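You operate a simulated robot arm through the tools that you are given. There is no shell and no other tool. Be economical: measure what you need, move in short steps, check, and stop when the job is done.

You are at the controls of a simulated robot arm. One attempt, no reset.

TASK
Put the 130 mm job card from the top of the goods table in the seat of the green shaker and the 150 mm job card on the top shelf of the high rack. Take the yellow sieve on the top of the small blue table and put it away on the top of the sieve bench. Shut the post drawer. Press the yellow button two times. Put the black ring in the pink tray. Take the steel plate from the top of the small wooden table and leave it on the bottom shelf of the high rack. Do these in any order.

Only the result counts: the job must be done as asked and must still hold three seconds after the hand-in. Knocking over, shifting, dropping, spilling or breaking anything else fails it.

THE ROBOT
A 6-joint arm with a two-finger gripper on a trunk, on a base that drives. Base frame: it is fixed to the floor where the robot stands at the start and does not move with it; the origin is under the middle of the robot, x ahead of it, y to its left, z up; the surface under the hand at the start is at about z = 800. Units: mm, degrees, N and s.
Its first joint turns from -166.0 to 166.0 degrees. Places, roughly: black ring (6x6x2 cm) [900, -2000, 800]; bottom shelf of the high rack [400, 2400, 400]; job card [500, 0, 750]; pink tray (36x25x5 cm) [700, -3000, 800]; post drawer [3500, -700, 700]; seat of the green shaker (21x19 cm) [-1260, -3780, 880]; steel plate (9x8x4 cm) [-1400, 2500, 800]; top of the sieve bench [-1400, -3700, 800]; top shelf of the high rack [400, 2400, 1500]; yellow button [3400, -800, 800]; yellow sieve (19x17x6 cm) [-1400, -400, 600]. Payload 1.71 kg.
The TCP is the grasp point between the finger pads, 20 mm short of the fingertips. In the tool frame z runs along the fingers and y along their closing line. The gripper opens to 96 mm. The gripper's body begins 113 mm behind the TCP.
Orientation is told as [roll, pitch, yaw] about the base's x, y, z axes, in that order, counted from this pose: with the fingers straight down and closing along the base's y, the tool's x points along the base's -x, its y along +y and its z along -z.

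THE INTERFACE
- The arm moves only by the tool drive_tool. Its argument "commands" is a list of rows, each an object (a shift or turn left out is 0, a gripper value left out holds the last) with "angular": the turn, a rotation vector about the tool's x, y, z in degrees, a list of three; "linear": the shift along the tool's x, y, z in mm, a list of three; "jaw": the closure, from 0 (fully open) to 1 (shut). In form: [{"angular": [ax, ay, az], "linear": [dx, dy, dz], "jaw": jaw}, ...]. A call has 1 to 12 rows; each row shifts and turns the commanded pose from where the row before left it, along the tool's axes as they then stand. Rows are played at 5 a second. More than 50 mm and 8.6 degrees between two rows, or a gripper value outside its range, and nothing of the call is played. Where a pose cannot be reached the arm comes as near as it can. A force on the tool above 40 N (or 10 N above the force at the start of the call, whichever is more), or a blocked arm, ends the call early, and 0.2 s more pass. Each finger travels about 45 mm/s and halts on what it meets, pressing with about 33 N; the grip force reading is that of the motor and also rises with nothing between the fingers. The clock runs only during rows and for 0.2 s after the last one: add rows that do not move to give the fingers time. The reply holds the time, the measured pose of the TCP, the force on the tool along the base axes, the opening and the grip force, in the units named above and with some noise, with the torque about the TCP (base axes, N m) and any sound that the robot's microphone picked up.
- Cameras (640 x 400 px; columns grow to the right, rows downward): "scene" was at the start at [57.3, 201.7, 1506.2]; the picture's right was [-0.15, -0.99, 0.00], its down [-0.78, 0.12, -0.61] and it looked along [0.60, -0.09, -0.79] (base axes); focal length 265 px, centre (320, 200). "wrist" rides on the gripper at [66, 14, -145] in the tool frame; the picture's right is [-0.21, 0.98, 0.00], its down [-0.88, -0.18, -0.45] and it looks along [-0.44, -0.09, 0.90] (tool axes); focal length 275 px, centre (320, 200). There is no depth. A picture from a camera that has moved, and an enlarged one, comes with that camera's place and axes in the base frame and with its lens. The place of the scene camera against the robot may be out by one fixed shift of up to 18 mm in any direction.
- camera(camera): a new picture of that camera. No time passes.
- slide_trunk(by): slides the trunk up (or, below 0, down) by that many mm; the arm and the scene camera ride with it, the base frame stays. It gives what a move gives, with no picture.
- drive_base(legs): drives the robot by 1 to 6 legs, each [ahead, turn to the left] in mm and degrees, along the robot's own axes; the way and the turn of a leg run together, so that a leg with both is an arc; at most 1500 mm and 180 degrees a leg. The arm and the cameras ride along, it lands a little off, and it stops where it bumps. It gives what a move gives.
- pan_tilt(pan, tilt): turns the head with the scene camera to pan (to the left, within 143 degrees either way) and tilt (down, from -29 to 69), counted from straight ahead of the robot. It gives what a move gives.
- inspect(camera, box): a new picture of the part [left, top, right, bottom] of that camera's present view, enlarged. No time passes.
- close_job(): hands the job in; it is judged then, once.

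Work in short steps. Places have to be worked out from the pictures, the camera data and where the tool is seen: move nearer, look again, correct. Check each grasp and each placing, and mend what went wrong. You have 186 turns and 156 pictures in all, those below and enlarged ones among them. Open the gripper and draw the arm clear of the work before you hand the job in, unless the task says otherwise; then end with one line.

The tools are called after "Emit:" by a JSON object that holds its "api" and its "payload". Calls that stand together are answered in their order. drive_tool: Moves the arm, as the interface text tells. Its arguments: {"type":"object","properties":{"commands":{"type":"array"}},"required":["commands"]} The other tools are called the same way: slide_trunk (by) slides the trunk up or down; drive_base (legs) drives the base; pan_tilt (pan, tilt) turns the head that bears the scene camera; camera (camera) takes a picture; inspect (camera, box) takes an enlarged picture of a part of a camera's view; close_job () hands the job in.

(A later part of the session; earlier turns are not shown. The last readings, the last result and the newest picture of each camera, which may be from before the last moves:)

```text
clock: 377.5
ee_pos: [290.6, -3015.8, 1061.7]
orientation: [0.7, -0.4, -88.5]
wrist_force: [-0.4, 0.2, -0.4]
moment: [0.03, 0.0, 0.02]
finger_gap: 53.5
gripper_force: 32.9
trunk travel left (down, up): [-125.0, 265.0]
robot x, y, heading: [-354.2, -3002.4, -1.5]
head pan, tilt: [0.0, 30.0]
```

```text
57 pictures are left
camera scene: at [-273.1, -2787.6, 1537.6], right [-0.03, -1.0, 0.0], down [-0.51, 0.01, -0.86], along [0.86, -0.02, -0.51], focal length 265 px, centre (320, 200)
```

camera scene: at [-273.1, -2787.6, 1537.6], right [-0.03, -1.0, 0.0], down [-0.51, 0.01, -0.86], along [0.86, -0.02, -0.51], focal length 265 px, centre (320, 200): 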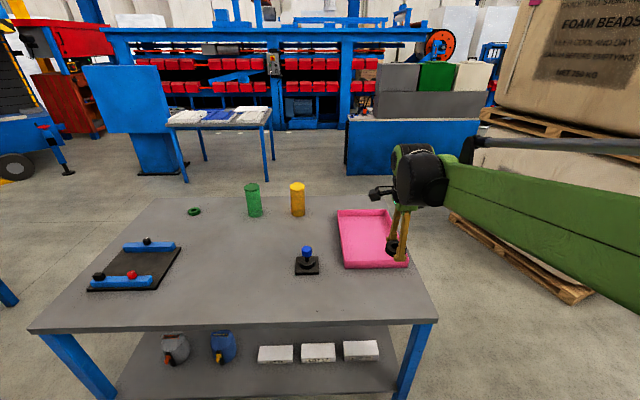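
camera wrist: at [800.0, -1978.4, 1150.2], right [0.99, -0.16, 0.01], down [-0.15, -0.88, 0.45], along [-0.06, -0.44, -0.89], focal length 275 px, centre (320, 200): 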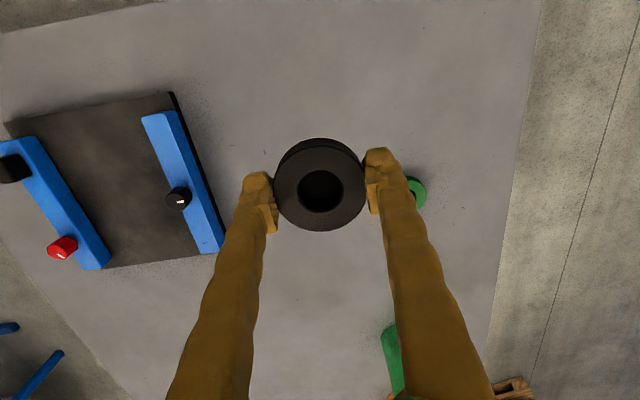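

The pink tray's middle is at about (655, -3025). I drive up 220 mm and reach over it.

Emit:
{"api": "drive_base", "payload": {"legs": [[220, 1.5]]}}

Emit:
{"api": "drive_tool", "payload": {"commands": [{"linear": [-2, 20, 20]}, {"linear": [-2, 25, 30]}, {"linear": [-2, 25, 30]}, {"linear": [-2, 25, 30]}, {"linear": [0, 25, 20]}, {"linear": [0, 15, 20]}, {}, {}]}}

Emit:
{"api": "camera", "payload": {"camera": "wrist"}}

```text
clock: 379.5
ee_pos: [497.3, -3003.0, 1068.4]
orientation: [1.4, -0.5, -87.2]
wrist_force: [0.2, -0.5, -0.6]
moment: [0.01, 0.06, 0.04]
finger_gap: 53.5
gripper_force: 33.0
trunk travel left (down, up): [-125.0, 265.0]
robot x, y, heading: [-131.7, -3002.5, -0.2]
head pan, tilt: [0.0, 30.0]
```

```text
clock: 381.3
ee_pos: [620.6, -3003.0, 932.7]
orientation: [2.4, -0.4, -87.1]
wrist_force: [-0.2, -0.3, 0.3]
moment: [-0.02, -0.03, -0.01]
finger_gap: 53.7
gripper_force: 32.9
trunk travel left (down, up): [-125.0, 265.0]
robot x, y, heading: [-132.6, -3000.6, -0.2]
head pan, tilt: [0.0, 30.0]
```

```text
56 pictures are left
camera wrist: at [623.5, -2936.2, 1078.2], right [0.99, -0.16, 0.04], down [-0.16, -0.88, 0.44], along [-0.03, -0.45, -0.89], focal length 275 px, centre (320, 200)
```

wrist: 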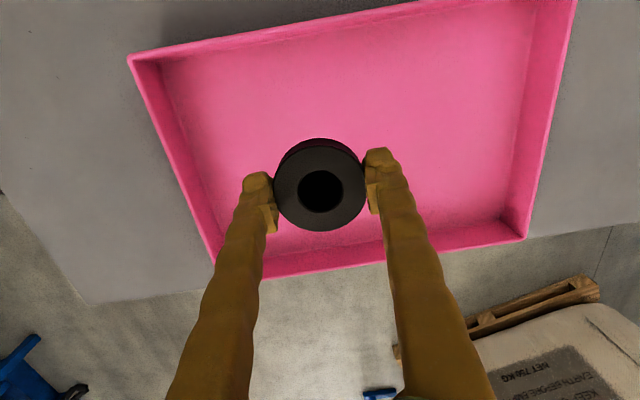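

The tray is below. I shift 50 mm in x to its middle and descend to z≈830.

Emit:
{"api": "drive_tool", "payload": {"commands": [{"angular": [1.6, 0, 0], "linear": [-2, 17, 10]}, {"linear": [-2, 17, 20]}, {"linear": [-2, 16, 20]}, {"linear": [0, 0, 20]}, {"linear": [0, 0, 15]}, {"linear": [0, 0, 10]}, {"linear": [0, 0, 7]}, {}, {}]}}

Emit:
{"api": "camera", "payload": {"camera": "wrist"}}

```text
clock: 383.3
ee_pos: [672.3, -3009.0, 833.6]
orientation: [0.8, -0.5, -87.1]
wrist_force: [-0.2, -0.4, -0.2]
moment: [0.02, 0.0, 0.01]
finger_gap: 53.2
gripper_force: 32.4
trunk travel left (down, up): [-125.0, 265.0]
robot x, y, heading: [-135.2, -2997.5, -0.4]
head pan, tilt: [0.0, 30.0]
```

```text
55 pictures are left
camera wrist: at [680.5, -2941.4, 978.8], right [0.99, -0.16, 0.01], down [-0.15, -0.88, 0.45], along [-0.06, -0.45, -0.89], focal length 275 px, centre (320, 200)
```

wrist: 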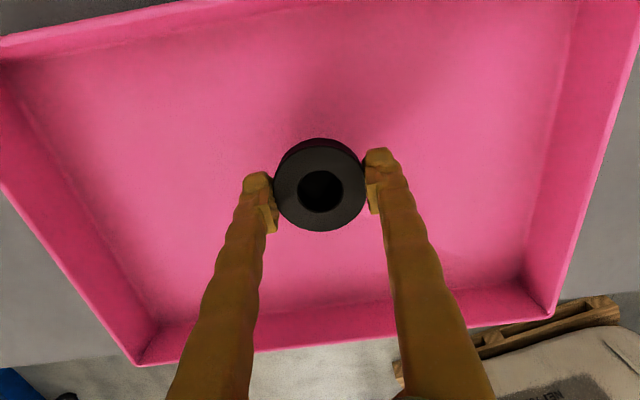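

Centred in the tray. I lower gently towards contact.

Emit:
{"api": "drive_tool", "payload": {"commands": [{"linear": [0, 0, 8]}, {"linear": [0, 0, 7]}, {"linear": [0, 0, 5]}, {"linear": [0, 0, 3]}, {"linear": [0, 0, 2]}, {"linear": [0, 0, 2]}, {"linear": [0, 0, 1.5]}, {"linear": [0, 0, 1.5]}, {}]}}

```text
clock: 385.3
ee_pos: [672.5, -3009.4, 805.0]
orientation: [0.7, -0.6, -87.1]
wrist_force: [4.3, 0.9, 22.6]
moment: [0.03, 0.67, -0.03]
finger_gap: 53.5
gripper_force: 33.4
trunk travel left (down, up): [-125.0, 265.0]
robot x, y, heading: [-131.4, -3002.4, -0.1]
head pan, tilt: [0.0, 30.0]
```

Contact with the tray floor (22 N). I release, rise and look.

Emit:
{"api": "drive_tool", "payload": {"commands": [{"linear": [0, 0, -1]}, {"jaw": 0.35}, {}, {}, {"linear": [0, 0, -5]}, {"linear": [0, 0, -15]}, {"linear": [0, 0, -25]}, {"linear": [0, 0, -35]}, {"linear": [0, 0, -35]}, {"linear": [0, 0, -35]}, {"linear": [0, -10, -35]}, {}]}}

Emit:
{"api": "camera", "payload": {"camera": "wrist"}}

```text
clock: 387.9
ee_pos: [659.7, -3008.7, 992.8]
orientation: [0.8, -0.5, -87.1]
wrist_force: [-0.2, -0.2, 0.7]
moment: [0.01, -0.02, 0.02]
finger_gap: 62.5
gripper_force: 0.0
trunk travel left (down, up): [-125.0, 265.0]
robot x, y, heading: [-132.0, -3002.1, -0.4]
head pan, tilt: [0.0, 30.0]
```

```text
54 pictures are left
camera wrist: at [666.7, -2942.1, 1136.9], right [0.99, -0.16, 0.02], down [-0.15, -0.88, 0.45], along [-0.06, -0.45, -0.89], focal length 275 px, centre (320, 200)
```

wrist: 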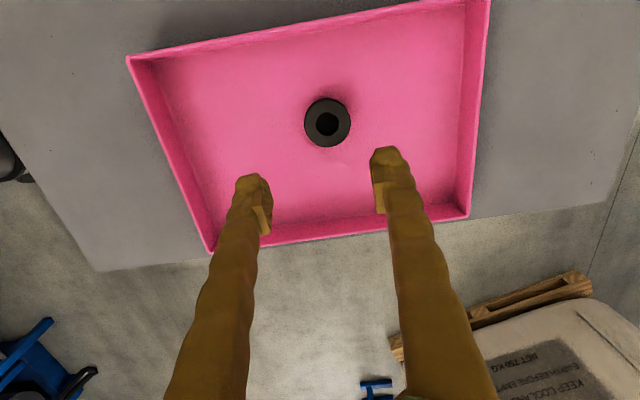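

The black ring lies in the pink tray. Next the yellow sieve: I retract, back away and drive up the aisle to face the small blue table.

Emit:
{"api": "drive_tool", "payload": {"commands": [{"angular": [0.8, 0, 0], "linear": [0, -25, -10], "jaw": 0.1}, {"linear": [0, -35, -15]}, {"linear": [0, -35, -15]}, {"linear": [0, -35, -15]}, {"linear": [0, -35, -15]}, {"linear": [0, -35, -10]}, {"linear": [0, -35, 0]}, {"linear": [0, -35, 0]}]}}

Emit:
{"api": "drive_base", "payload": {"legs": [[-220, 0], [0, 90], [1300, 0], [1270, 0], [0, 90]]}}

Emit:
{"api": "pan_tilt", "payload": {"pan": 15, "tilt": 35}}

Emit:
{"api": "camera", "payload": {"camera": "scene"}}

```text
clock: 389.7
ee_pos: [391.1, -3023.0, 1068.8]
orientation: [-0.1, -0.5, -87.0]
wrist_force: [0.1, 0.7, 0.3]
moment: [-0.03, 0.06, -0.03]
finger_gap: 86.6
gripper_force: 0.0
trunk travel left (down, up): [-125.0, 265.0]
robot x, y, heading: [-136.3, -3003.0, 0.2]
head pan, tilt: [0.0, 30.0]
```

```text
clock: 420.4
ee_pos: [-888.6, -433.4, 1068.5]
orientation: [0.1, -0.6, 95.6]
wrist_force: [0.0, 0.0, -0.1]
moment: [0.02, 0.02, 0.01]
finger_gap: 86.3
gripper_force: 0.1
trunk travel left (down, up): [-125.0, 265.0]
robot x, y, heading: [-361.6, -427.9, -177.4]
head pan, tilt: [0.0, 30.0]
```

```text
clock: 421.2
ee_pos: [-871.1, -433.8, 1076.4]
orientation: [0.8, -0.6, 95.7]
wrist_force: [2.4, -0.8, 1.2]
moment: [-0.01, 0.25, -0.01]
finger_gap: 86.6
gripper_force: 0.0
trunk travel left (down, up): [-125.0, 265.0]
robot x, y, heading: [-363.7, -425.4, -177.4]
head pan, tilt: [15.0, 35.0]
```

```text
53 pictures are left
camera scene: at [-438.4, -660.0, 1530.1], right [-0.3, 0.95, 0.0], down [0.56, 0.17, -0.81], along [-0.77, -0.25, -0.58], focal length 265 px, centre (320, 200)
```

scene: 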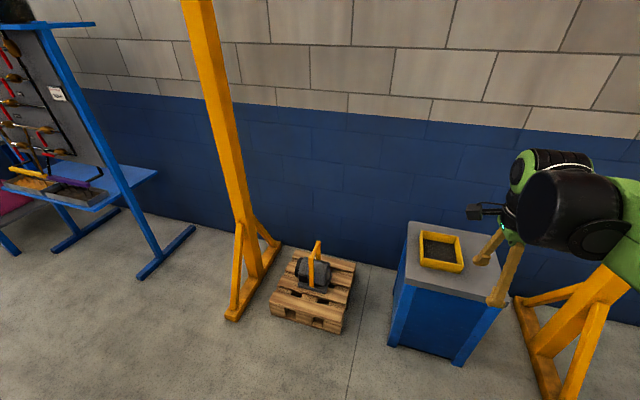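

The sieve sits on the small blue table at about (-1411, -398). I drive 330 mm closer, lower the trunk and look with the wrist camera.

Emit:
{"api": "drive_base", "payload": {"legs": [[330, -2.5]]}}

Emit:
{"api": "slide_trunk", "payload": {"by": -125}}

Emit:
{"api": "drive_tool", "payload": {"commands": [{"linear": [0, 10, 15]}, {"linear": [0, 15, 20]}, {"linear": [0, 15, 20]}, {"linear": [0, 15, 20]}, {"linear": [0, 15, 20]}, {"linear": [0, 5, 10]}, {}, {}]}}

Emit:
{"api": "camera", "payload": {"camera": "wrist"}}

```text
clock: 424.0
ee_pos: [-1203.1, -421.9, 1076.3]
orientation: [0.7, -0.6, 93.2]
wrist_force: [-0.8, -1.0, 0.3]
moment: [0.02, -0.05, -0.01]
finger_gap: 86.2
gripper_force: 0.1
trunk travel left (down, up): [-125.0, 265.0]
robot x, y, heading: [-691.6, -431.5, -180.0]
head pan, tilt: [15.0, 35.0]
```

```text
clock: 425.5
ee_pos: [-1185.0, -421.6, 961.2]
orientation: [1.7, -0.6, 93.2]
wrist_force: [0.4, 0.5, 0.1]
moment: [-0.01, 0.08, -0.01]
finger_gap: 86.5
gripper_force: 0.0
trunk travel left (down, up): [0.0, 390.0]
robot x, y, heading: [-692.5, -437.2, -179.7]
head pan, tilt: [15.0, 35.0]
```

```text
clock: 427.3
ee_pos: [-1263.3, -423.3, 855.1]
orientation: [1.6, -0.5, 93.2]
wrist_force: [0.4, -0.9, 0.2]
moment: [0.02, 0.04, -0.01]
finger_gap: 86.4
gripper_force: 0.1
trunk travel left (down, up): [0.0, 390.0]
robot x, y, heading: [-691.4, -435.3, -179.7]
head pan, tilt: [15.0, 35.0]
```

```text
52 pictures are left
camera wrist: at [-1270.4, -490.9, 999.8], right [-0.99, 0.15, 0.03], down [0.15, 0.88, 0.45], along [0.04, 0.45, -0.89], focal length 275 px, centre (320, 200)
```

wrist: 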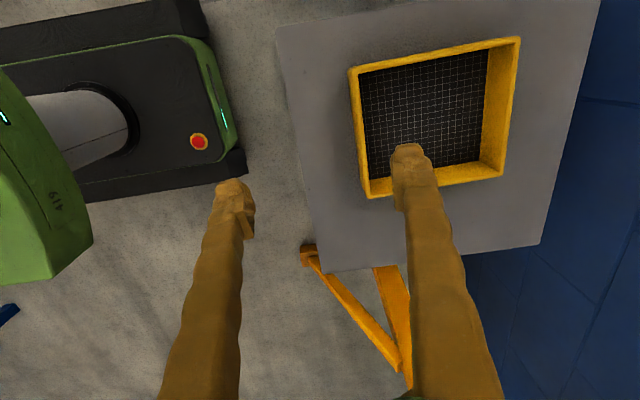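

The sieve's east wall runs along y with its middle near (-1324, -393), rim z≈655. I position above that wall, levelled, at z≈715.

Emit:
{"api": "drive_tool", "payload": {"commands": [{"angular": [1.6, 0, 0], "linear": [-5, 10, 5], "jaw": 0.35}, {"linear": [-7, 12, 20]}, {"linear": [-7, 12, 20]}, {"linear": [-7, 12, 25]}, {"linear": [-7, 13, 25]}, {"linear": [0, 0, 25]}, {"linear": [0, 0, 15]}, {}, {}, {}]}}

Emit:
{"api": "camera", "payload": {"camera": "wrist"}}

```text
clock: 429.5
ee_pos: [-1325.2, -393.4, 723.1]
orientation: [-0.1, -0.6, 93.2]
wrist_force: [0.7, 0.1, -0.2]
moment: [0.02, -0.02, 0.0]
finger_gap: 62.4
gripper_force: 0.1
trunk travel left (down, up): [0.0, 390.0]
robot x, y, heading: [-690.4, -431.3, -179.6]
head pan, tilt: [15.0, 35.0]
```

```text
51 pictures are left
camera wrist: at [-1336.8, -461.2, 866.4], right [-0.99, 0.15, 0.0], down [0.14, 0.88, 0.45], along [0.07, 0.45, -0.89], focal length 275 px, centre (320, 200)
```

wrist: 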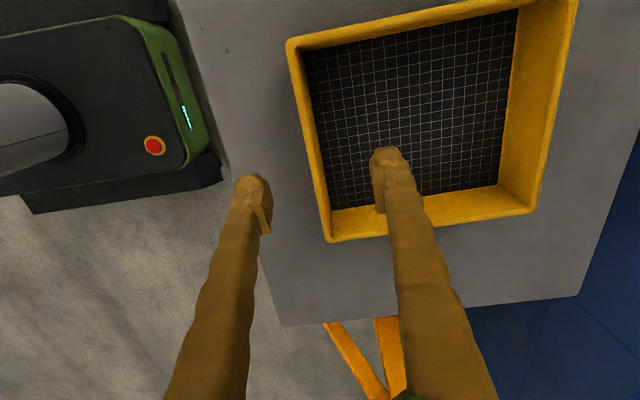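

The wall is centred between the fingers. I descend in small steps to z≈648.

Emit:
{"api": "drive_tool", "payload": {"commands": [{"linear": [0, -2, 15]}, {"linear": [0, 0, 15]}, {"linear": [0, 0, 15]}, {"linear": [0, 0, 10]}, {"linear": [0, 0, 8]}, {"linear": [0, 0, 6]}, {"linear": [0, 0, 4]}, {}, {}]}}

Emit:
{"api": "camera", "payload": {"camera": "wrist"}}

```text
clock: 431.5
ee_pos: [-1323.2, -392.4, 647.9]
orientation: [-0.1, -0.6, 93.2]
wrist_force: [-0.1, -0.3, -0.7]
moment: [-0.03, 0.02, 0.0]
finger_gap: 62.5
gripper_force: 0.0
trunk travel left (down, up): [0.0, 390.0]
robot x, y, heading: [-693.5, -436.9, -179.8]
head pan, tilt: [15.0, 35.0]
```

```text
50 pictures are left
camera wrist: at [-1334.3, -460.1, 792.7], right [-0.99, 0.15, 0.0], down [0.14, 0.88, 0.45], along [0.07, 0.45, -0.89], focal length 275 px, centre (320, 200)
```

wrist: 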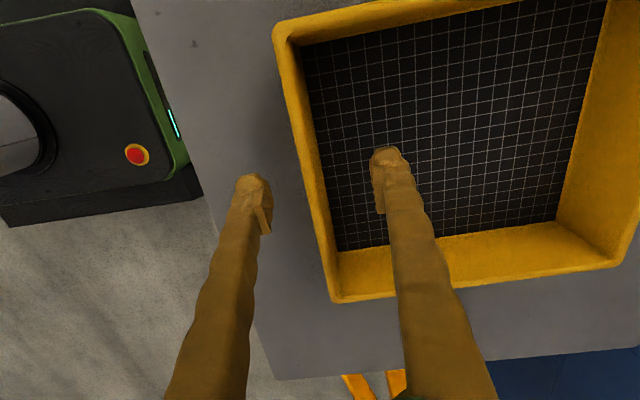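

I lower 6 mm more and close on the wall.

Emit:
{"api": "drive_tool", "payload": {"commands": [{"linear": [0, 0, 3]}, {"linear": [0, 0, 3]}, {}, {"jaw": 1}, {}, {}, {}, {}, {}]}}

Emit:
{"api": "camera", "payload": {"camera": "wrist"}}

```text
clock: 433.5
ee_pos: [-1323.2, -393.9, 642.6]
orientation: [-0.1, -0.5, 93.2]
wrist_force: [-0.2, 0.3, 0.4]
moment: [0.06, 0.0, -0.04]
finger_gap: 5.8
gripper_force: 33.2
trunk travel left (down, up): [0.0, 390.0]
robot x, y, heading: [-692.1, -436.6, -179.9]
head pan, tilt: [15.0, 35.0]
```

```text
49 pictures are left
camera wrist: at [-1334.0, -460.9, 786.8], right [-0.99, 0.15, 0.0], down [0.14, 0.88, 0.45], along [0.07, 0.45, -0.89], focal length 275 px, centre (320, 200)
```

wrist: 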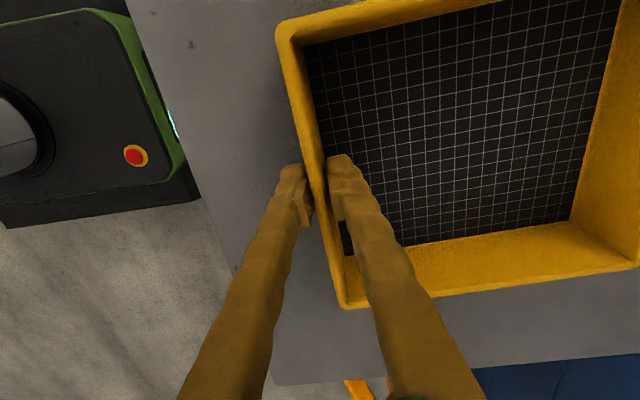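

The 5.8 mm wall is gripped. I lift slowly and watch for tilting.

Emit:
{"api": "drive_tool", "payload": {"commands": [{"linear": [0, 0, -4]}, {"linear": [0, 0, -8]}, {"linear": [0, 0, -15]}, {"linear": [0, 0, -20]}, {"linear": [0, 0, -25]}, {"linear": [0, 0, -25]}, {"linear": [0, 0, -25]}, {}, {}]}}

Emit:
{"api": "camera", "payload": {"camera": "wrist"}}

Emit:
{"api": "inspect", "payload": {"camera": "scene", "box": [400, 120, 640, 320]}}

```text
clock: 435.5
ee_pos: [-1321.7, -394.6, 764.7]
orientation: [0.0, -0.6, 93.2]
wrist_force: [0.2, -0.4, -0.7]
moment: [0.01, -0.14, -0.01]
finger_gap: 6.0
gripper_force: 32.9
trunk travel left (down, up): [0.0, 390.0]
robot x, y, heading: [-692.6, -437.0, -179.8]
head pan, tilt: [15.0, 35.0]
```

```text
48 pictures are left
camera wrist: at [-1333.0, -462.1, 909.8], right [-0.99, 0.15, 0.0], down [0.14, 0.88, 0.45], along [0.07, 0.45, -0.89], focal length 275 px, centre (320, 200)
```

wrist: 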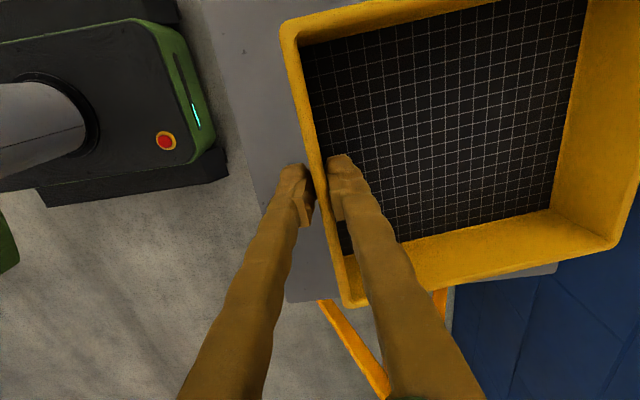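

```text
2.00 times, centred on (520, 220) of scene
camera zoom: at [-779.9, -665.0, 1404.9], right [-0.26, 0.97, 0.0], down [0.57, 0.15, -0.81], along [-0.78, -0.21, -0.59], focal length 529 px, centre (-80, 160)
```

zoom: 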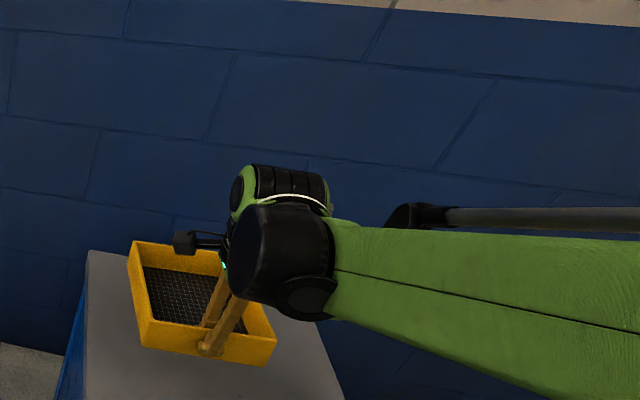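

The sieve is held level. I lift more, retract, raise the trunk and drive to the bench.

Emit:
{"api": "drive_tool", "payload": {"commands": [{"linear": [0, -5, -25]}, {"linear": [0, -15, -30]}, {"linear": [0, -20, -30]}, {"linear": [0, -20, -30]}, {"linear": [0, -20, -30]}, {"linear": [0, -20, -25]}, {"linear": [0, -10, -15]}, {}]}}

Emit:
{"api": "slide_trunk", "payload": {"by": 125}}

Emit:
{"api": "drive_base", "payload": {"legs": [[-370, 0], [0, 90], [1500, 0], [1480, 0]]}}

Emit:
{"api": "drive_base", "payload": {"legs": [[80, 0], [0, -90]]}}

Emit:
{"api": "pan_tilt", "payload": {"pan": 0, "tilt": 33}}

Emit:
{"api": "camera", "payload": {"camera": "scene"}}

Emit:
{"api": "camera", "payload": {"camera": "wrist"}}

```text
clock: 437.3
ee_pos: [-1213.8, -389.0, 947.8]
orientation: [0.0, -0.6, 93.2]
wrist_force: [0.4, 0.1, -1.7]
moment: [0.02, -0.13, 0.03]
finger_gap: 5.9
gripper_force: 33.4
trunk travel left (down, up): [0.0, 390.0]
robot x, y, heading: [-697.2, -435.1, -180.0]
head pan, tilt: [15.0, 35.0]
```

```text
clock: 438.9
ee_pos: [-1213.2, -388.9, 1073.9]
orientation: [0.0, -0.5, 93.2]
wrist_force: [0.9, -0.2, -1.3]
moment: [0.02, -0.13, 0.0]
finger_gap: 6.0
gripper_force: 33.7
trunk travel left (down, up): [-125.0, 265.0]
robot x, y, heading: [-691.8, -433.0, -179.6]
head pan, tilt: [15.0, 35.0]
```

```text
clock: 466.8
ee_pos: [-552.0, -3900.3, 1073.2]
orientation: [-0.1, -0.6, 180.0]
wrist_force: [-1.1, -0.4, -3.0]
moment: [0.16, 0.03, 0.0]
finger_gap: 5.9
gripper_force: 33.1
trunk travel left (down, up): [-125.0, 265.0]
robot x, y, heading: [-478.7, -3383.2, -93.3]
head pan, tilt: [15.0, 35.0]
```

```text
clock: 473.9
ee_pos: [-983.8, -3380.7, 1079.3]
orientation: [0.8, -0.7, 89.4]
wrist_force: [-0.2, -0.2, -1.3]
moment: [0.02, -0.16, 0.0]
finger_gap: 6.1
gripper_force: 32.8
trunk travel left (down, up): [-125.0, 265.0]
robot x, y, heading: [-480.0, -3460.2, 176.1]
head pan, tilt: [15.0, 35.0]
```

```text
clock: 474.7
ee_pos: [-970.5, -3381.0, 1086.0]
orientation: [1.6, -0.7, 89.4]
wrist_force: [1.6, 0.9, -0.8]
moment: [-0.02, 0.14, 0.01]
finger_gap: 6.0
gripper_force: 33.7
trunk travel left (down, up): [-125.0, 265.0]
robot x, y, heading: [-481.3, -3464.6, 176.3]
head pan, tilt: [0.0, 33.0]
```

```text
46 pictures are left
camera scene: at [-587.4, -3664.7, 1533.0], right [0.06, 1.0, 0.0], down [0.56, -0.04, -0.83], along [-0.83, 0.05, -0.56], focal length 265 px, centre (320, 200)
```

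scene: 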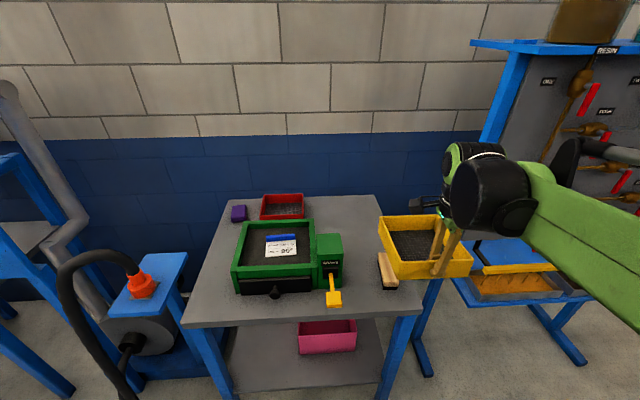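

```text
45 pictures are left
camera wrist: at [-982.3, -3449.0, 1231.0], right [-0.98, 0.22, 0.03], down [0.21, 0.87, 0.45], along [0.07, 0.45, -0.89], focal length 275 px, centre (320, 200)
```

wrist: 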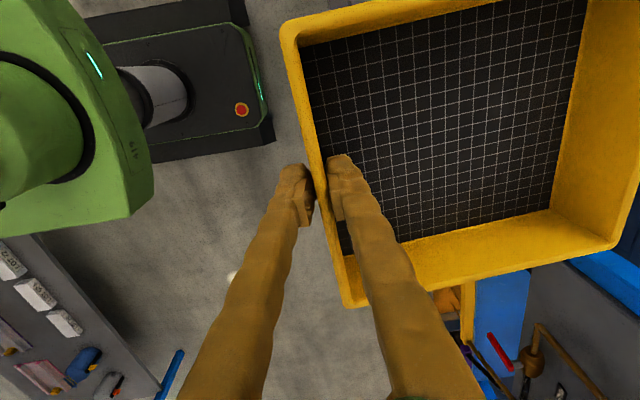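

Free space lies behind the brush, around (-1490, -3470). I straighten, drive 210 mm closer and move the sieve over it at height.

Emit:
{"api": "drive_base", "payload": {"legs": [[0, 4], [205, 0]]}}

Emit:
{"api": "drive_tool", "payload": {"commands": [{"angular": [0.8, 0, 0], "linear": [5, 15, 0]}, {"linear": [9, 25, 0]}, {"linear": [9, 25, 0]}, {"linear": [9, 25, 0]}, {"linear": [9, 25, 0]}, {"linear": [9, 25, 0]}, {"linear": [7, 25, 0]}, {"linear": [0, 20, 0]}, {}, {}]}}

Emit:
{"api": "camera", "payload": {"camera": "scene"}}

Emit:
{"api": "camera", "payload": {"camera": "wrist"}}

```text
clock: 477.2
ee_pos: [-1176.7, -3418.6, 1086.8]
orientation: [1.7, -0.8, 93.3]
wrist_force: [0.8, -1.1, -2.1]
moment: [-0.02, -0.02, 0.02]
finger_gap: 6.1
gripper_force: 33.0
trunk travel left (down, up): [-125.0, 265.0]
robot x, y, heading: [-685.5, -3464.3, -179.8]
head pan, tilt: [0.0, 33.0]
```

```text
clock: 479.4
ee_pos: [-1341.6, -3485.9, 1098.0]
orientation: [1.8, -0.7, 93.4]
wrist_force: [0.2, 0.3, -1.9]
moment: [-0.01, -0.12, 0.02]
finger_gap: 5.9
gripper_force: 33.1
trunk travel left (down, up): [-125.0, 265.0]
robot x, y, heading: [-683.6, -3466.6, -179.5]
head pan, tilt: [0.0, 33.0]
```

```text
44 pictures are left
camera scene: at [-777.1, -3672.2, 1533.0], right [-0.01, 1.0, 0.0], down [0.56, 0.0, -0.83], along [-0.83, -0.01, -0.56], focal length 265 px, centre (320, 200)
```

scene: 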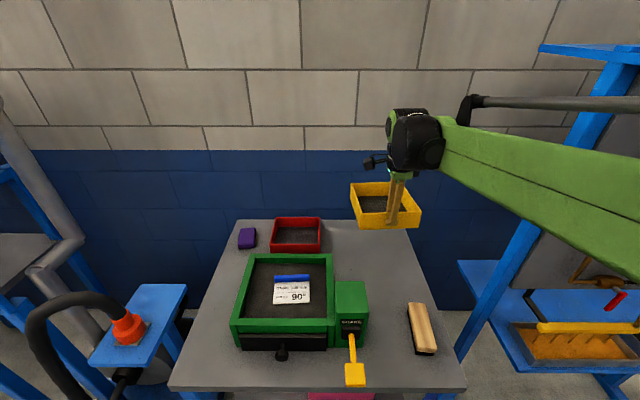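

```text
43 pictures are left
camera wrist: at [-1348.9, -3553.7, 1242.9], right [-0.99, 0.15, 0.03], down [0.14, 0.88, 0.45], along [0.04, 0.45, -0.89], focal length 275 px, centre (320, 200)
```

wrist: 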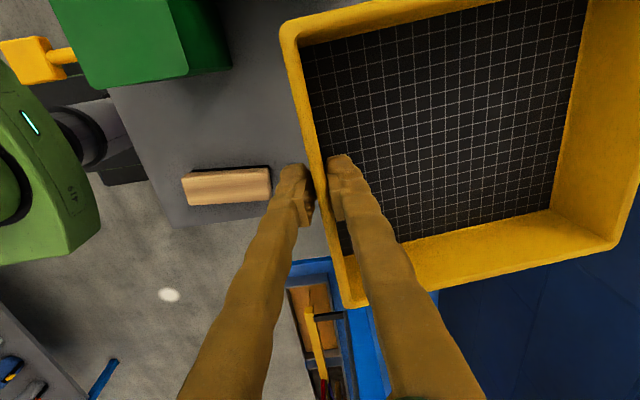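

I shift about 48 mm farther back and descend to z≈900 over the free area.

Emit:
{"api": "drive_tool", "payload": {"commands": [{"angular": [0.9, 0, 0], "linear": [-5, 16, 10]}, {"angular": [0.9, 0, 0], "linear": [-5, 16, 20]}, {"linear": [-4, 15, 25]}, {"linear": [0, 0, 30]}, {"linear": [0, 0, 30]}, {"linear": [0, 0, 30]}, {"linear": [0, 0, 25]}, {"linear": [0, 0, 20]}, {}, {}, {}]}}

Emit:
{"api": "camera", "payload": {"camera": "scene"}}

Emit:
{"api": "camera", "payload": {"camera": "wrist"}}

```text
clock: 481.8
ee_pos: [-1388.8, -3471.7, 907.6]
orientation: [-0.1, -0.7, 93.3]
wrist_force: [0.9, -0.1, -1.1]
moment: [0.02, -0.13, 0.05]
finger_gap: 5.9
gripper_force: 33.1
trunk travel left (down, up): [-125.0, 265.0]
robot x, y, heading: [-684.1, -3461.4, -179.6]
head pan, tilt: [0.0, 33.0]
```

```text
42 pictures are left
camera scene: at [-777.4, -3672.2, 1533.0], right [-0.01, 1.0, 0.0], down [0.56, 0.0, -0.83], along [-0.83, -0.01, -0.56], focal length 265 px, centre (320, 200)
```

scene: 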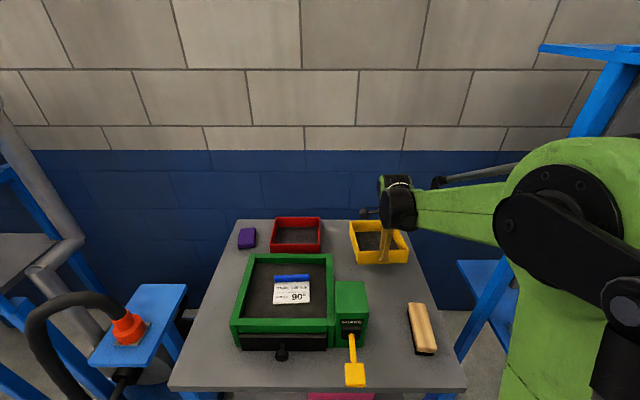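

```text
41 pictures are left
camera wrist: at [-1399.6, -3540.7, 1053.2], right [-0.99, 0.15, 0.0], down [0.13, 0.88, 0.46], along [0.07, 0.45, -0.89], focal length 275 px, centre (320, 200)
```

wrist: 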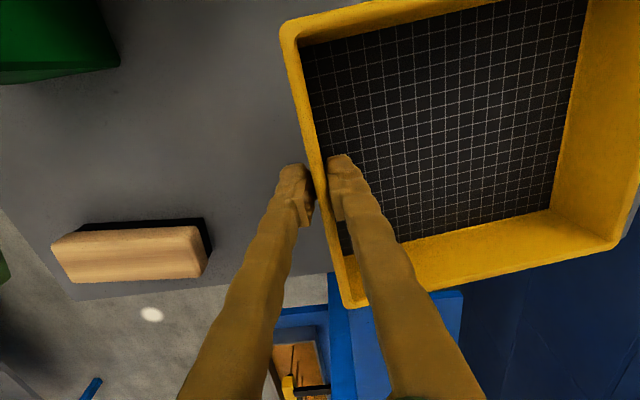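

Clear all round. I shift 15 mm inward and descend gently to contact.

Emit:
{"api": "drive_tool", "payload": {"commands": [{"linear": [8, 0, 8]}, {"linear": [7, 0, 12]}, {"linear": [0, 0, 12]}, {"linear": [0, 0, 8]}, {"linear": [0, 0, 5]}, {"linear": [0, 0, 3]}, {"linear": [0, 0, 2]}, {"linear": [0, 0, 2]}, {"linear": [0, 0, 2]}, {}, {}]}}

Emit:
{"api": "inspect", "payload": {"camera": "scene", "box": [320, 190, 450, 290]}}

```text
clock: 484.2
ee_pos: [-1389.0, -3485.7, 853.7]
orientation: [-0.2, -0.6, 93.4]
wrist_force: [0.7, 0.1, -0.5]
moment: [-0.07, -0.08, 0.04]
finger_gap: 6.0
gripper_force: 33.0
trunk travel left (down, up): [-125.0, 265.0]
robot x, y, heading: [-687.4, -3467.7, -179.8]
head pan, tilt: [0.0, 33.0]
```

```text
4.00 times, centred on (385, 240) of scene
camera zoom: at [-777.4, -3672.2, 1533.0], right [-0.01, 1.0, 0.0], down [0.56, 0.0, -0.83], along [-0.83, -0.01, -0.56], focal length 1059 px, centre (60, 40)
```

zoom: 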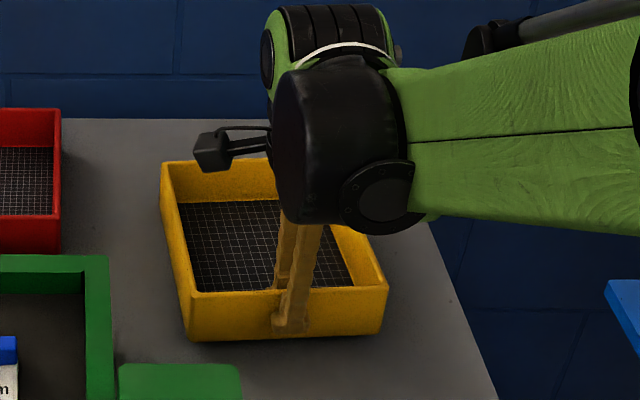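

Nearly down. I go on in 1.5 mm steps watching the force.

Emit:
{"api": "drive_tool", "payload": {"commands": [{"linear": [0, 0, 1.5]}, {"linear": [0, 0, 1.5]}, {"linear": [0, 0, 1.5]}, {"linear": [0, 0, 1.5]}, {}]}}

```text
clock: 485.4
ee_pos: [-1387.5, -3485.1, 849.0]
orientation: [-0.1, -0.7, 93.4]
wrist_force: [-0.7, -0.6, -0.8]
moment: [-0.06, -0.07, 0.04]
finger_gap: 6.1
gripper_force: 32.6
trunk travel left (down, up): [-125.0, 265.0]
robot x, y, heading: [-684.9, -3464.1, -179.7]
head pan, tilt: [0.0, 33.0]
```

Emit:
{"api": "drive_tool", "payload": {"commands": [{"linear": [0, 0, 1.5]}, {"linear": [0, 0, 1.5]}, {"linear": [0, 0, 1.5]}, {"linear": [0, 0, 1.5]}, {}]}}

```text
clock: 486.6
ee_pos: [-1388.5, -3485.8, 842.2]
orientation: [-0.1, -0.7, 93.3]
wrist_force: [-1.4, 0.2, 3.8]
moment: [-0.07, 0.04, 0.01]
finger_gap: 5.9
gripper_force: 33.1
trunk travel left (down, up): [-125.0, 265.0]
robot x, y, heading: [-686.1, -3465.3, -179.6]
head pan, tilt: [0.0, 33.0]
```

Contact begins. I release, then rise straight up and retreat.

Emit:
{"api": "drive_tool", "payload": {"commands": [{"linear": [0, 0, 1]}, {}, {"jaw": 0.8}, {}, {"jaw": 0.65}, {}, {"linear": [0, 0, -6]}, {"linear": [0, 0, -15]}, {"linear": [0, 0, -25]}, {"linear": [0, 0, -35]}, {"linear": [0, 0, -35]}, {}]}}

Emit:
{"api": "camera", "payload": {"camera": "wrist"}}

Emit:
{"api": "drive_tool", "payload": {"commands": [{"linear": [0, 0, -35]}, {"linear": [0, -20, -30]}, {"linear": [0, -30, -20]}, {"linear": [0, -35, -15]}, {"linear": [0, -35, 0]}, {"linear": [0, -35, 0]}, {"linear": [0, -35, 0]}]}}

Emit:
{"api": "camera", "payload": {"camera": "scene"}}

```text
clock: 489.2
ee_pos: [-1389.3, -3486.1, 958.3]
orientation: [-0.1, -0.7, 93.5]
wrist_force: [0.6, -0.1, -0.2]
moment: [-0.01, 0.02, -0.02]
finger_gap: 33.5
gripper_force: 0.0
trunk travel left (down, up): [-125.0, 265.0]
robot x, y, heading: [-682.6, -3463.6, -179.7]
head pan, tilt: [0.0, 33.0]
```

```text
39 pictures are left
camera wrist: at [-1399.1, -3555.1, 1103.2], right [-0.99, 0.15, 0.0], down [0.13, 0.88, 0.46], along [0.07, 0.45, -0.89], focal length 275 px, centre (320, 200)
```

wrist: 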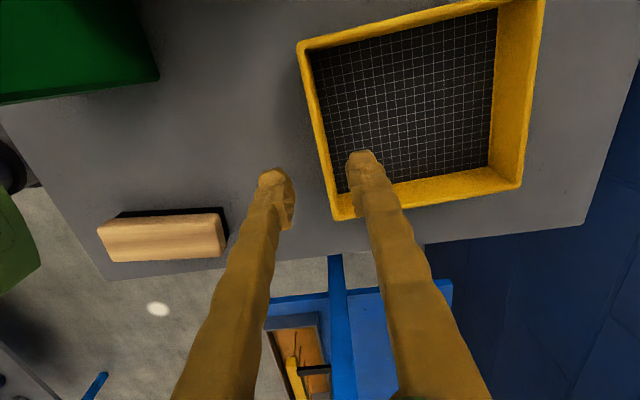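

```text
clock: 490.8
ee_pos: [-1198.3, -3480.6, 1058.8]
orientation: [-0.2, -0.6, 93.3]
wrist_force: [0.9, 0.4, 0.0]
moment: [0.01, 0.02, -0.01]
finger_gap: 33.6
gripper_force: 0.1
trunk travel left (down, up): [-125.0, 265.0]
robot x, y, heading: [-685.8, -3466.2, -179.7]
head pan, tilt: [0.0, 33.0]
```

```text
38 pictures are left
camera scene: at [-776.9, -3672.3, 1533.0], right [-0.01, 1.0, 0.0], down [0.56, 0.0, -0.83], along [-0.83, -0.01, -0.56], focal length 265 px, centre (320, 200)
```

scene: 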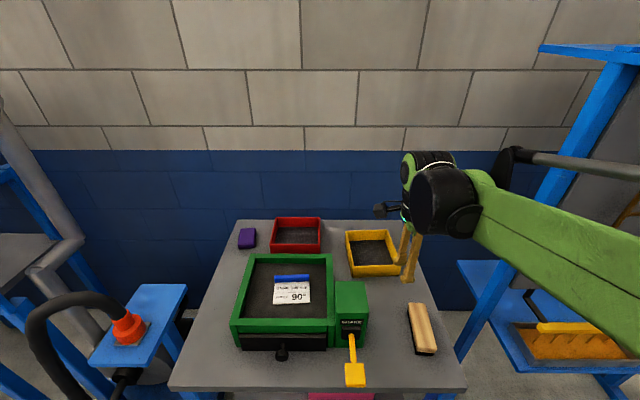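

The sieve is placed on the bench. Last are the drawer and the button near (3450, -750): I drive along the aisle and then east between the tables.

Emit:
{"api": "drive_base", "payload": {"legs": [[-300, 0], [0, -90], [1150, 0], [1120, 0], [0, -90], [1400, 0]]}}

Emit:
{"api": "pan_tilt", "payload": {"pan": 5, "tilt": 22}}

Emit:
{"api": "camera", "payload": {"camera": "scene"}}

```text
clock: 529.1
ee_pos: [1472.9, -1133.9, 1058.0]
orientation: [-0.1, -0.7, -85.1]
wrist_force: [0.4, 0.3, 1.3]
moment: [0.02, 0.03, 0.01]
finger_gap: 33.8
gripper_force: 0.0
trunk travel left (down, up): [-125.0, 265.0]
robot x, y, heading: [958.1, -1160.3, 1.9]
head pan, tilt: [0.0, 33.0]
```

```text
clock: 529.8
ee_pos: [1465.1, -1133.5, 1062.7]
orientation: [0.4, -0.8, -85.2]
wrist_force: [-0.2, 0.6, 0.5]
moment: [-0.01, 0.0, 0.01]
finger_gap: 33.4
gripper_force: 0.1
trunk travel left (down, up): [-125.0, 265.0]
robot x, y, heading: [960.8, -1159.8, 1.9]
head pan, tilt: [5.0, 22.0]
```

```text
37 pictures are left
camera scene: at [1030.9, -937.1, 1550.1], right [0.12, -0.99, 0.0], down [-0.39, -0.04, -0.92], along [0.91, 0.11, -0.39], focal length 265 px, centre (320, 200)
```

scene: 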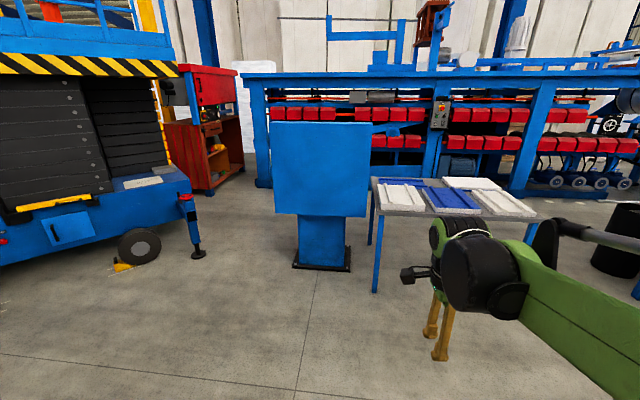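

The post shows its back; the front must face east. I go around its north side to stand east of it, facing west.

Emit:
{"api": "drive_base", "payload": {"legs": [[600, -2], [0, 50], [1530, 0], [0, -50], [900, 0], [730, 0]]}}

Emit:
{"api": "drive_base", "payload": {"legs": [[0, -90], [680, 0], [0, -90]]}}

Emit:
{"api": "pan_tilt", "payload": {"pan": 10, "tilt": 35}}

Emit:
{"api": "camera", "payload": {"camera": "scene"}}

```text
refused: 1530 is not a number from -1500 to 1500
```

```text
clock: 539.0
ee_pos: [1026.4, -2060.2, 1075.4]
orientation: [1.9, -0.8, -173.5]
wrist_force: [0.3, 0.4, -0.6]
moment: [-0.09, -0.05, 0.03]
finger_gap: 33.7
gripper_force: 0.1
trunk travel left (down, up): [-125.0, 265.0]
robot x, y, heading: [986.9, -1584.4, -86.3]
head pan, tilt: [5.0, 22.0]
stopped in leg 2: the robot was blocked; the commanded pose is now the measured one
```

```text
clock: 539.7
ee_pos: [1026.5, -2057.8, 1077.2]
orientation: [2.3, -0.8, -173.6]
wrist_force: [0.6, -0.1, -0.4]
moment: [-0.01, 0.01, -0.01]
finger_gap: 33.9
gripper_force: 0.1
trunk travel left (down, up): [-125.0, 265.0]
robot x, y, heading: [983.6, -1582.7, -86.3]
head pan, tilt: [10.0, 35.0]
```

```text
36 pictures are left
camera scene: at [1202.6, -1623.0, 1531.1], right [-0.97, -0.24, 0.0], down [-0.14, 0.56, -0.82], along [0.2, -0.8, -0.57], focal length 265 px, centre (320, 200)
```

scene: 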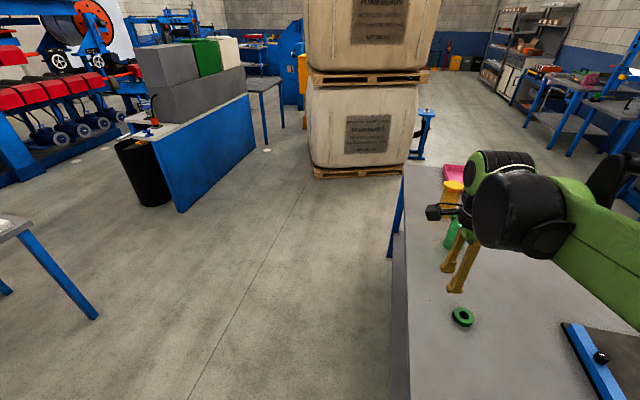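

The first drive was refused for a leg over 1500, so the second one ran from the wrong place and bumped the metal table. I back off at once and look at the table to check nothing moved.

Emit:
{"api": "drive_base", "payload": {"legs": [[-420, 0]]}}

Emit:
{"api": "pan_tilt", "payload": {"pan": 0, "tilt": 30}}

Emit:
{"api": "camera", "payload": {"camera": "scene"}}

```text
clock: 543.1
ee_pos: [999.3, -1648.8, 1073.3]
orientation: [1.7, -0.7, -173.5]
wrist_force: [-0.1, 0.0, -0.2]
moment: [-0.02, 0.02, 0.04]
finger_gap: 33.9
gripper_force: 0.1
trunk travel left (down, up): [-125.0, 265.0]
robot x, y, heading: [961.5, -1165.5, -86.0]
head pan, tilt: [10.0, 35.0]
```

```text
clock: 543.8
ee_pos: [999.7, -1638.4, 1076.7]
orientation: [2.2, -0.6, -173.4]
wrist_force: [0.3, 1.2, 0.3]
moment: [-0.1, -0.01, 0.01]
finger_gap: 33.6
gripper_force: 0.2
trunk travel left (down, up): [-125.0, 265.0]
robot x, y, heading: [956.7, -1165.4, -86.1]
head pan, tilt: [0.0, 30.0]
```

```text
35 pictures are left
camera scene: at [1160.2, -1220.3, 1538.3], right [-1.0, -0.07, 0.0], down [-0.04, 0.5, -0.86], along [0.06, -0.86, -0.51], focal length 265 px, centre (320, 200)
```

scene: 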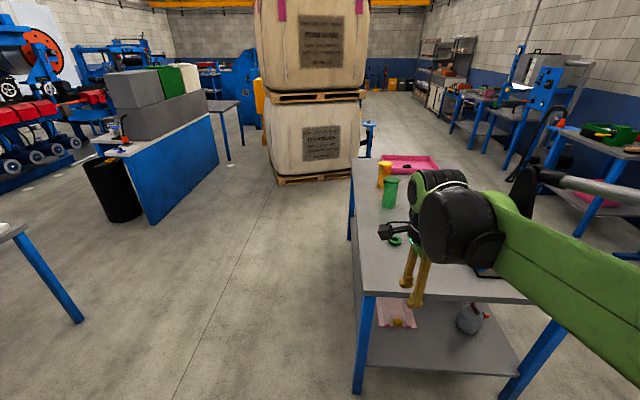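

Everything stands as before. I now drive around to the post's east side with legal legs.

Emit:
{"api": "drive_base", "payload": {"legs": [[0, 86], [600, 0], [0, 50], [1490, 0], [0, -50], [850, 0]]}}

```text
clock: 576.2
ee_pos: [3835.7, -24.0, 1080.3]
orientation: [2.4, -0.9, -88.2]
wrist_force: [-0.1, 0.6, -0.7]
moment: [-0.03, -0.03, 0.04]
finger_gap: 33.7
gripper_force: 0.1
trunk travel left (down, up): [-125.0, 265.0]
robot x, y, heading: [3364.3, -24.3, -1.0]
head pan, tilt: [0.0, 30.0]
```

I look to the right at the post before going on.

Emit:
{"api": "pan_tilt", "payload": {"pan": -75, "tilt": 35}}

Emit:
{"api": "camera", "payload": {"camera": "scene"}}

```text
clock: 577.7
ee_pos: [3816.4, -23.6, 1088.3]
orientation: [3.5, -0.8, -88.2]
wrist_force: [1.2, -0.2, 0.1]
moment: [-0.01, -0.02, 0.01]
finger_gap: 33.7
gripper_force: 0.0
trunk travel left (down, up): [-125.0, 265.0]
robot x, y, heading: [3371.5, -23.8, -1.2]
head pan, tilt: [-75.0, 35.0]
```

```text
34 pictures are left
camera scene: at [3347.6, 102.2, 1530.9], right [-0.97, -0.24, 0.0], down [-0.14, 0.56, -0.82], along [0.2, -0.8, -0.57], focal length 265 px, centre (320, 200)
```

scene: 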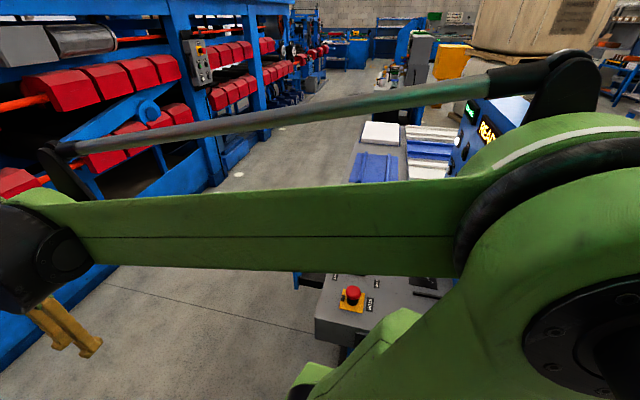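

A console with buttons faces east. The red-bin rack is near x≈4650, so I retract the arm first, then drive to (4040, -750) and turn to face the console.

Emit:
{"api": "drive_tool", "payload": {"commands": [{"linear": [0, -20, 0], "jaw": 1}, {"linear": [0, -25, 0]}, {"linear": [0, -25, 0]}, {"linear": [0, -20, 0]}, {}, {}]}}

Emit:
{"api": "drive_base", "payload": {"legs": [[670, 0], [0, -90], [720, 0], [0, -90]]}}

Emit:
{"api": "pan_tilt", "payload": {"pan": 10, "tilt": 35}}

Emit:
{"api": "camera", "payload": {"camera": "scene"}}

```text
clock: 579.1
ee_pos: [3743.8, -25.7, 1078.2]
orientation: [2.8, -0.9, -88.2]
wrist_force: [0.7, 0.6, 0.8]
moment: [0.0, 0.07, 0.02]
finger_gap: 0.0
gripper_force: 29.0
trunk travel left (down, up): [-125.0, 265.0]
robot x, y, heading: [3366.3, -25.5, -0.9]
head pan, tilt: [-75.0, 35.0]
```

```text
clock: 600.6
ee_pos: [3645.1, -757.6, 1075.1]
orientation: [2.5, -0.8, 92.2]
wrist_force: [-3.5, 0.8, 0.2]
moment: [0.02, -0.42, 0.0]
finger_gap: 0.1
gripper_force: 29.1
trunk travel left (down, up): [-125.0, 265.0]
robot x, y, heading: [4026.8, -753.2, 179.2]
head pan, tilt: [-75.0, 35.0]
```

```text
clock: 602.2
ee_pos: [3662.5, -757.9, 1082.1]
orientation: [3.4, -0.8, 92.2]
wrist_force: [0.3, 0.3, 0.4]
moment: [0.02, -0.01, 0.01]
finger_gap: 0.1
gripper_force: 29.3
trunk travel left (down, up): [-125.0, 265.0]
robot x, y, heading: [4024.3, -755.7, 179.2]
head pan, tilt: [10.0, 35.0]
```

```text
33 pictures are left
camera scene: at [3968.3, -975.7, 1531.4], right [-0.16, 0.99, 0.0], down [0.56, 0.09, -0.82], along [-0.81, -0.13, -0.57], focal length 265 px, centre (320, 200)
```

scene: 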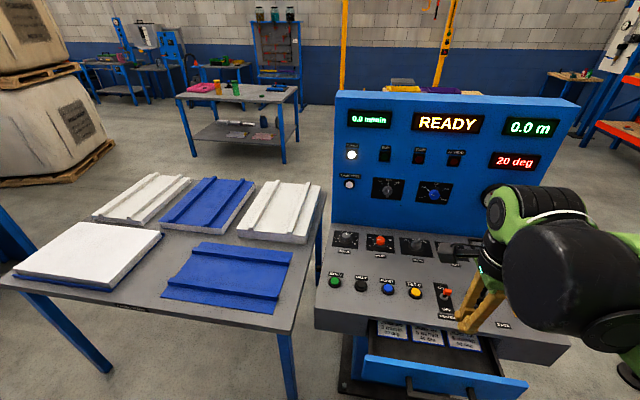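

Emit:
{"api": "inspect", "payload": {"camera": "scene", "box": [310, 210, 590, 400]}}

```text
2.11 times, centred on (450, 305) of scene
camera zoom: at [3968.3, -975.7, 1531.4], right [-0.16, 0.99, 0.0], down [0.56, 0.09, -0.82], along [-0.81, -0.13, -0.57], focal length 557 px, centre (46, -21)
```

zoom: 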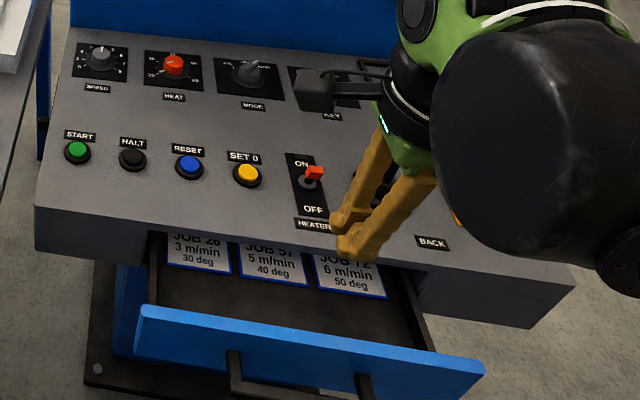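

The yellow button is "SET 0" at roughly (3415, -762); the drawer stands open below. I bring the closed fingers nearer above the panel and look with the wrist camera.

Emit:
{"api": "drive_tool", "payload": {"commands": [{"angular": [1.7, 0, 0], "linear": [0, 15, 10]}, {"angular": [1.7, 0, 0], "linear": [0, 20, 15]}, {"linear": [0, 25, 15]}, {"linear": [0, 25, 15]}, {"linear": [0, 25, 15]}, {"linear": [0, 25, 15]}, {"linear": [0, 20, 10]}, {}, {}, {}]}}

Emit:
{"api": "camera", "payload": {"camera": "wrist"}}

```text
clock: 604.4
ee_pos: [3509.8, -759.5, 988.3]
orientation: [0.2, -0.9, 92.3]
wrist_force: [0.6, 0.4, 0.4]
moment: [-0.01, 0.04, 0.0]
finger_gap: 0.1
gripper_force: 29.9
trunk travel left (down, up): [-125.0, 265.0]
robot x, y, heading: [4026.1, -754.3, 179.4]
head pan, tilt: [10.0, 35.0]
```

```text
31 pictures are left
camera wrist: at [3498.1, -829.1, 1133.2], right [-0.99, 0.17, 0.01], down [0.15, 0.88, 0.46], along [0.07, 0.45, -0.89], focal length 275 px, centre (320, 200)
```

wrist: 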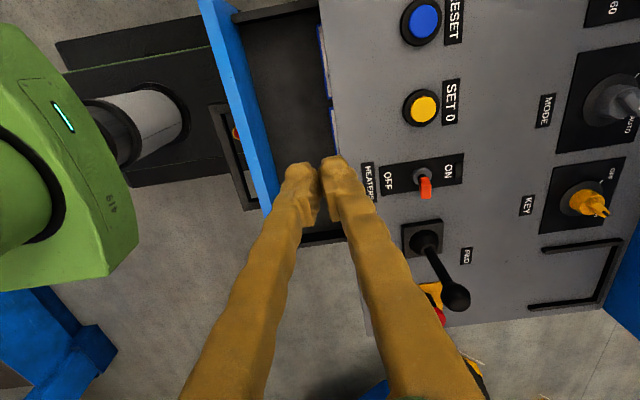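

The button is at about (3386, -761), z≈800. I move above it, tips at about z 840, and check.

Emit:
{"api": "drive_tool", "payload": {"commands": [{"linear": [0, 20, 10]}, {"linear": [0, 26, 20]}, {"linear": [0, 26, 25]}, {"linear": [0, 26, 25]}, {"linear": [-2, 26, 25]}, {"linear": [0, 0, 20]}, {}, {}, {}]}}

Emit:
{"api": "camera", "payload": {"camera": "wrist"}}

```text
clock: 606.4
ee_pos: [3382.5, -761.8, 863.6]
orientation: [0.2, -0.9, 92.2]
wrist_force: [0.0, -0.3, -0.1]
moment: [0.0, -0.02, 0.01]
finger_gap: 0.0
gripper_force: 29.1
trunk travel left (down, up): [-125.0, 265.0]
robot x, y, heading: [4022.9, -758.7, 179.4]
head pan, tilt: [10.0, 35.0]
```

```text
30 pictures are left
camera wrist: at [3371.1, -830.1, 1007.7], right [-0.99, 0.17, 0.01], down [0.15, 0.88, 0.46], along [0.07, 0.45, -0.89], focal length 275 px, centre (320, 200)
```

wrist: 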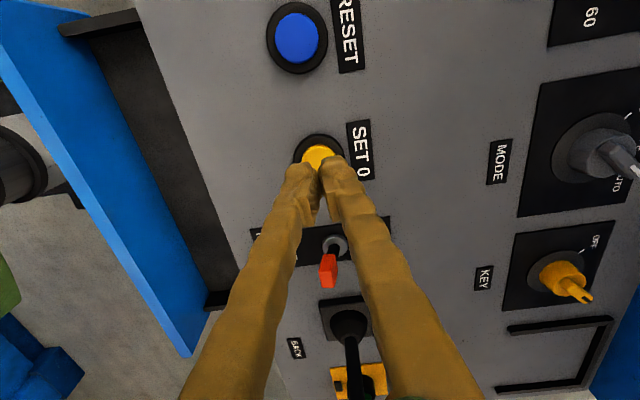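

Directly above the button. I go down in small steps until it presses.

Emit:
{"api": "drive_tool", "payload": {"commands": [{"linear": [0, 0, 10]}, {"linear": [0, 0, 10]}, {"linear": [0, 0, 6]}, {"linear": [0, 0, 3]}, {"linear": [0, 0, 2]}, {"linear": [0, 0, 2]}, {"linear": [0, 0, 2]}, {}]}}

```text
clock: 608.2
ee_pos: [3384.1, -761.7, 830.1]
orientation: [0.2, -0.9, 92.2]
wrist_force: [0.1, 0.7, 0.1]
moment: [0.01, 0.02, 0.0]
finger_gap: 0.0
gripper_force: 29.5
trunk travel left (down, up): [-125.0, 265.0]
robot x, y, heading: [4022.3, -755.9, 179.5]
head pan, tilt: [10.0, 35.0]
```

Emit:
{"api": "drive_tool", "payload": {"commands": [{"linear": [0, 0, 2]}, {"linear": [0, 0, 2]}, {"linear": [0, 0, 2]}, {"linear": [0, 0, 1.5]}, {"linear": [0, 0, 1.5]}, {"linear": [0, 0, 1.5]}, {}]}}

```text
clock: 609.8
ee_pos: [3384.9, -761.3, 818.0]
orientation: [0.1, -0.8, 92.2]
wrist_force: [-0.4, -0.3, 0.3]
moment: [0.01, 0.0, -0.02]
finger_gap: 0.0
gripper_force: 29.4
trunk travel left (down, up): [-125.0, 265.0]
robot x, y, heading: [4022.4, -756.4, 179.2]
head pan, tilt: [10.0, 35.0]
```

Emit:
{"api": "inspect", "payload": {"camera": "wrist", "box": [240, 60, 420, 220]}}

```text
2.50 times, centred on (330, 140) of wrist
camera zoom: at [3372.1, -829.8, 963.0], right [-0.99, 0.17, 0.01], down [0.15, 0.88, 0.46], along [0.07, 0.45, -0.89], focal length 688 px, centre (295, 350)
```

zoom: 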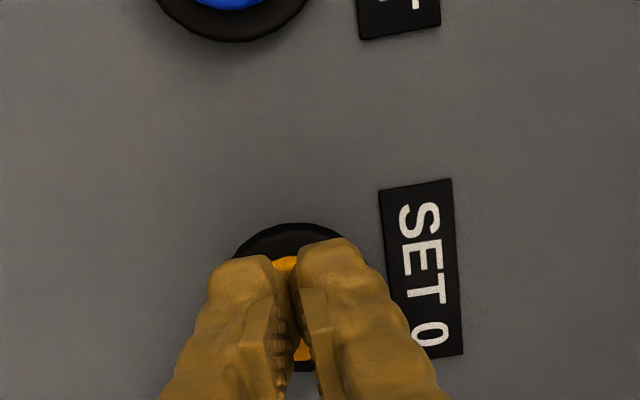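

The tips are centred on the button, still slightly above. I continue in 1.5 mm steps.

Emit:
{"api": "drive_tool", "payload": {"commands": [{"linear": [-2, 0, 1.5]}, {"linear": [0, 0, 1.5]}, {"linear": [0, 0, 1.5]}, {"linear": [0, 0, 1.5]}, {"linear": [0, 0, 1.5]}, {"linear": [0, 0, 1.5]}, {"linear": [0, 0, 1.5]}, {}]}}

```text
clock: 611.6
ee_pos: [3384.5, -759.3, 808.9]
orientation: [0.2, -0.9, 92.3]
wrist_force: [-2.6, -0.2, 5.0]
moment: [-0.05, 0.04, -0.05]
finger_gap: 6.0
gripper_force: 29.9
trunk travel left (down, up): [-125.0, 265.0]
robot x, y, heading: [4025.3, -758.9, 179.6]
head pan, tilt: [10.0, 35.0]
heard: click
```

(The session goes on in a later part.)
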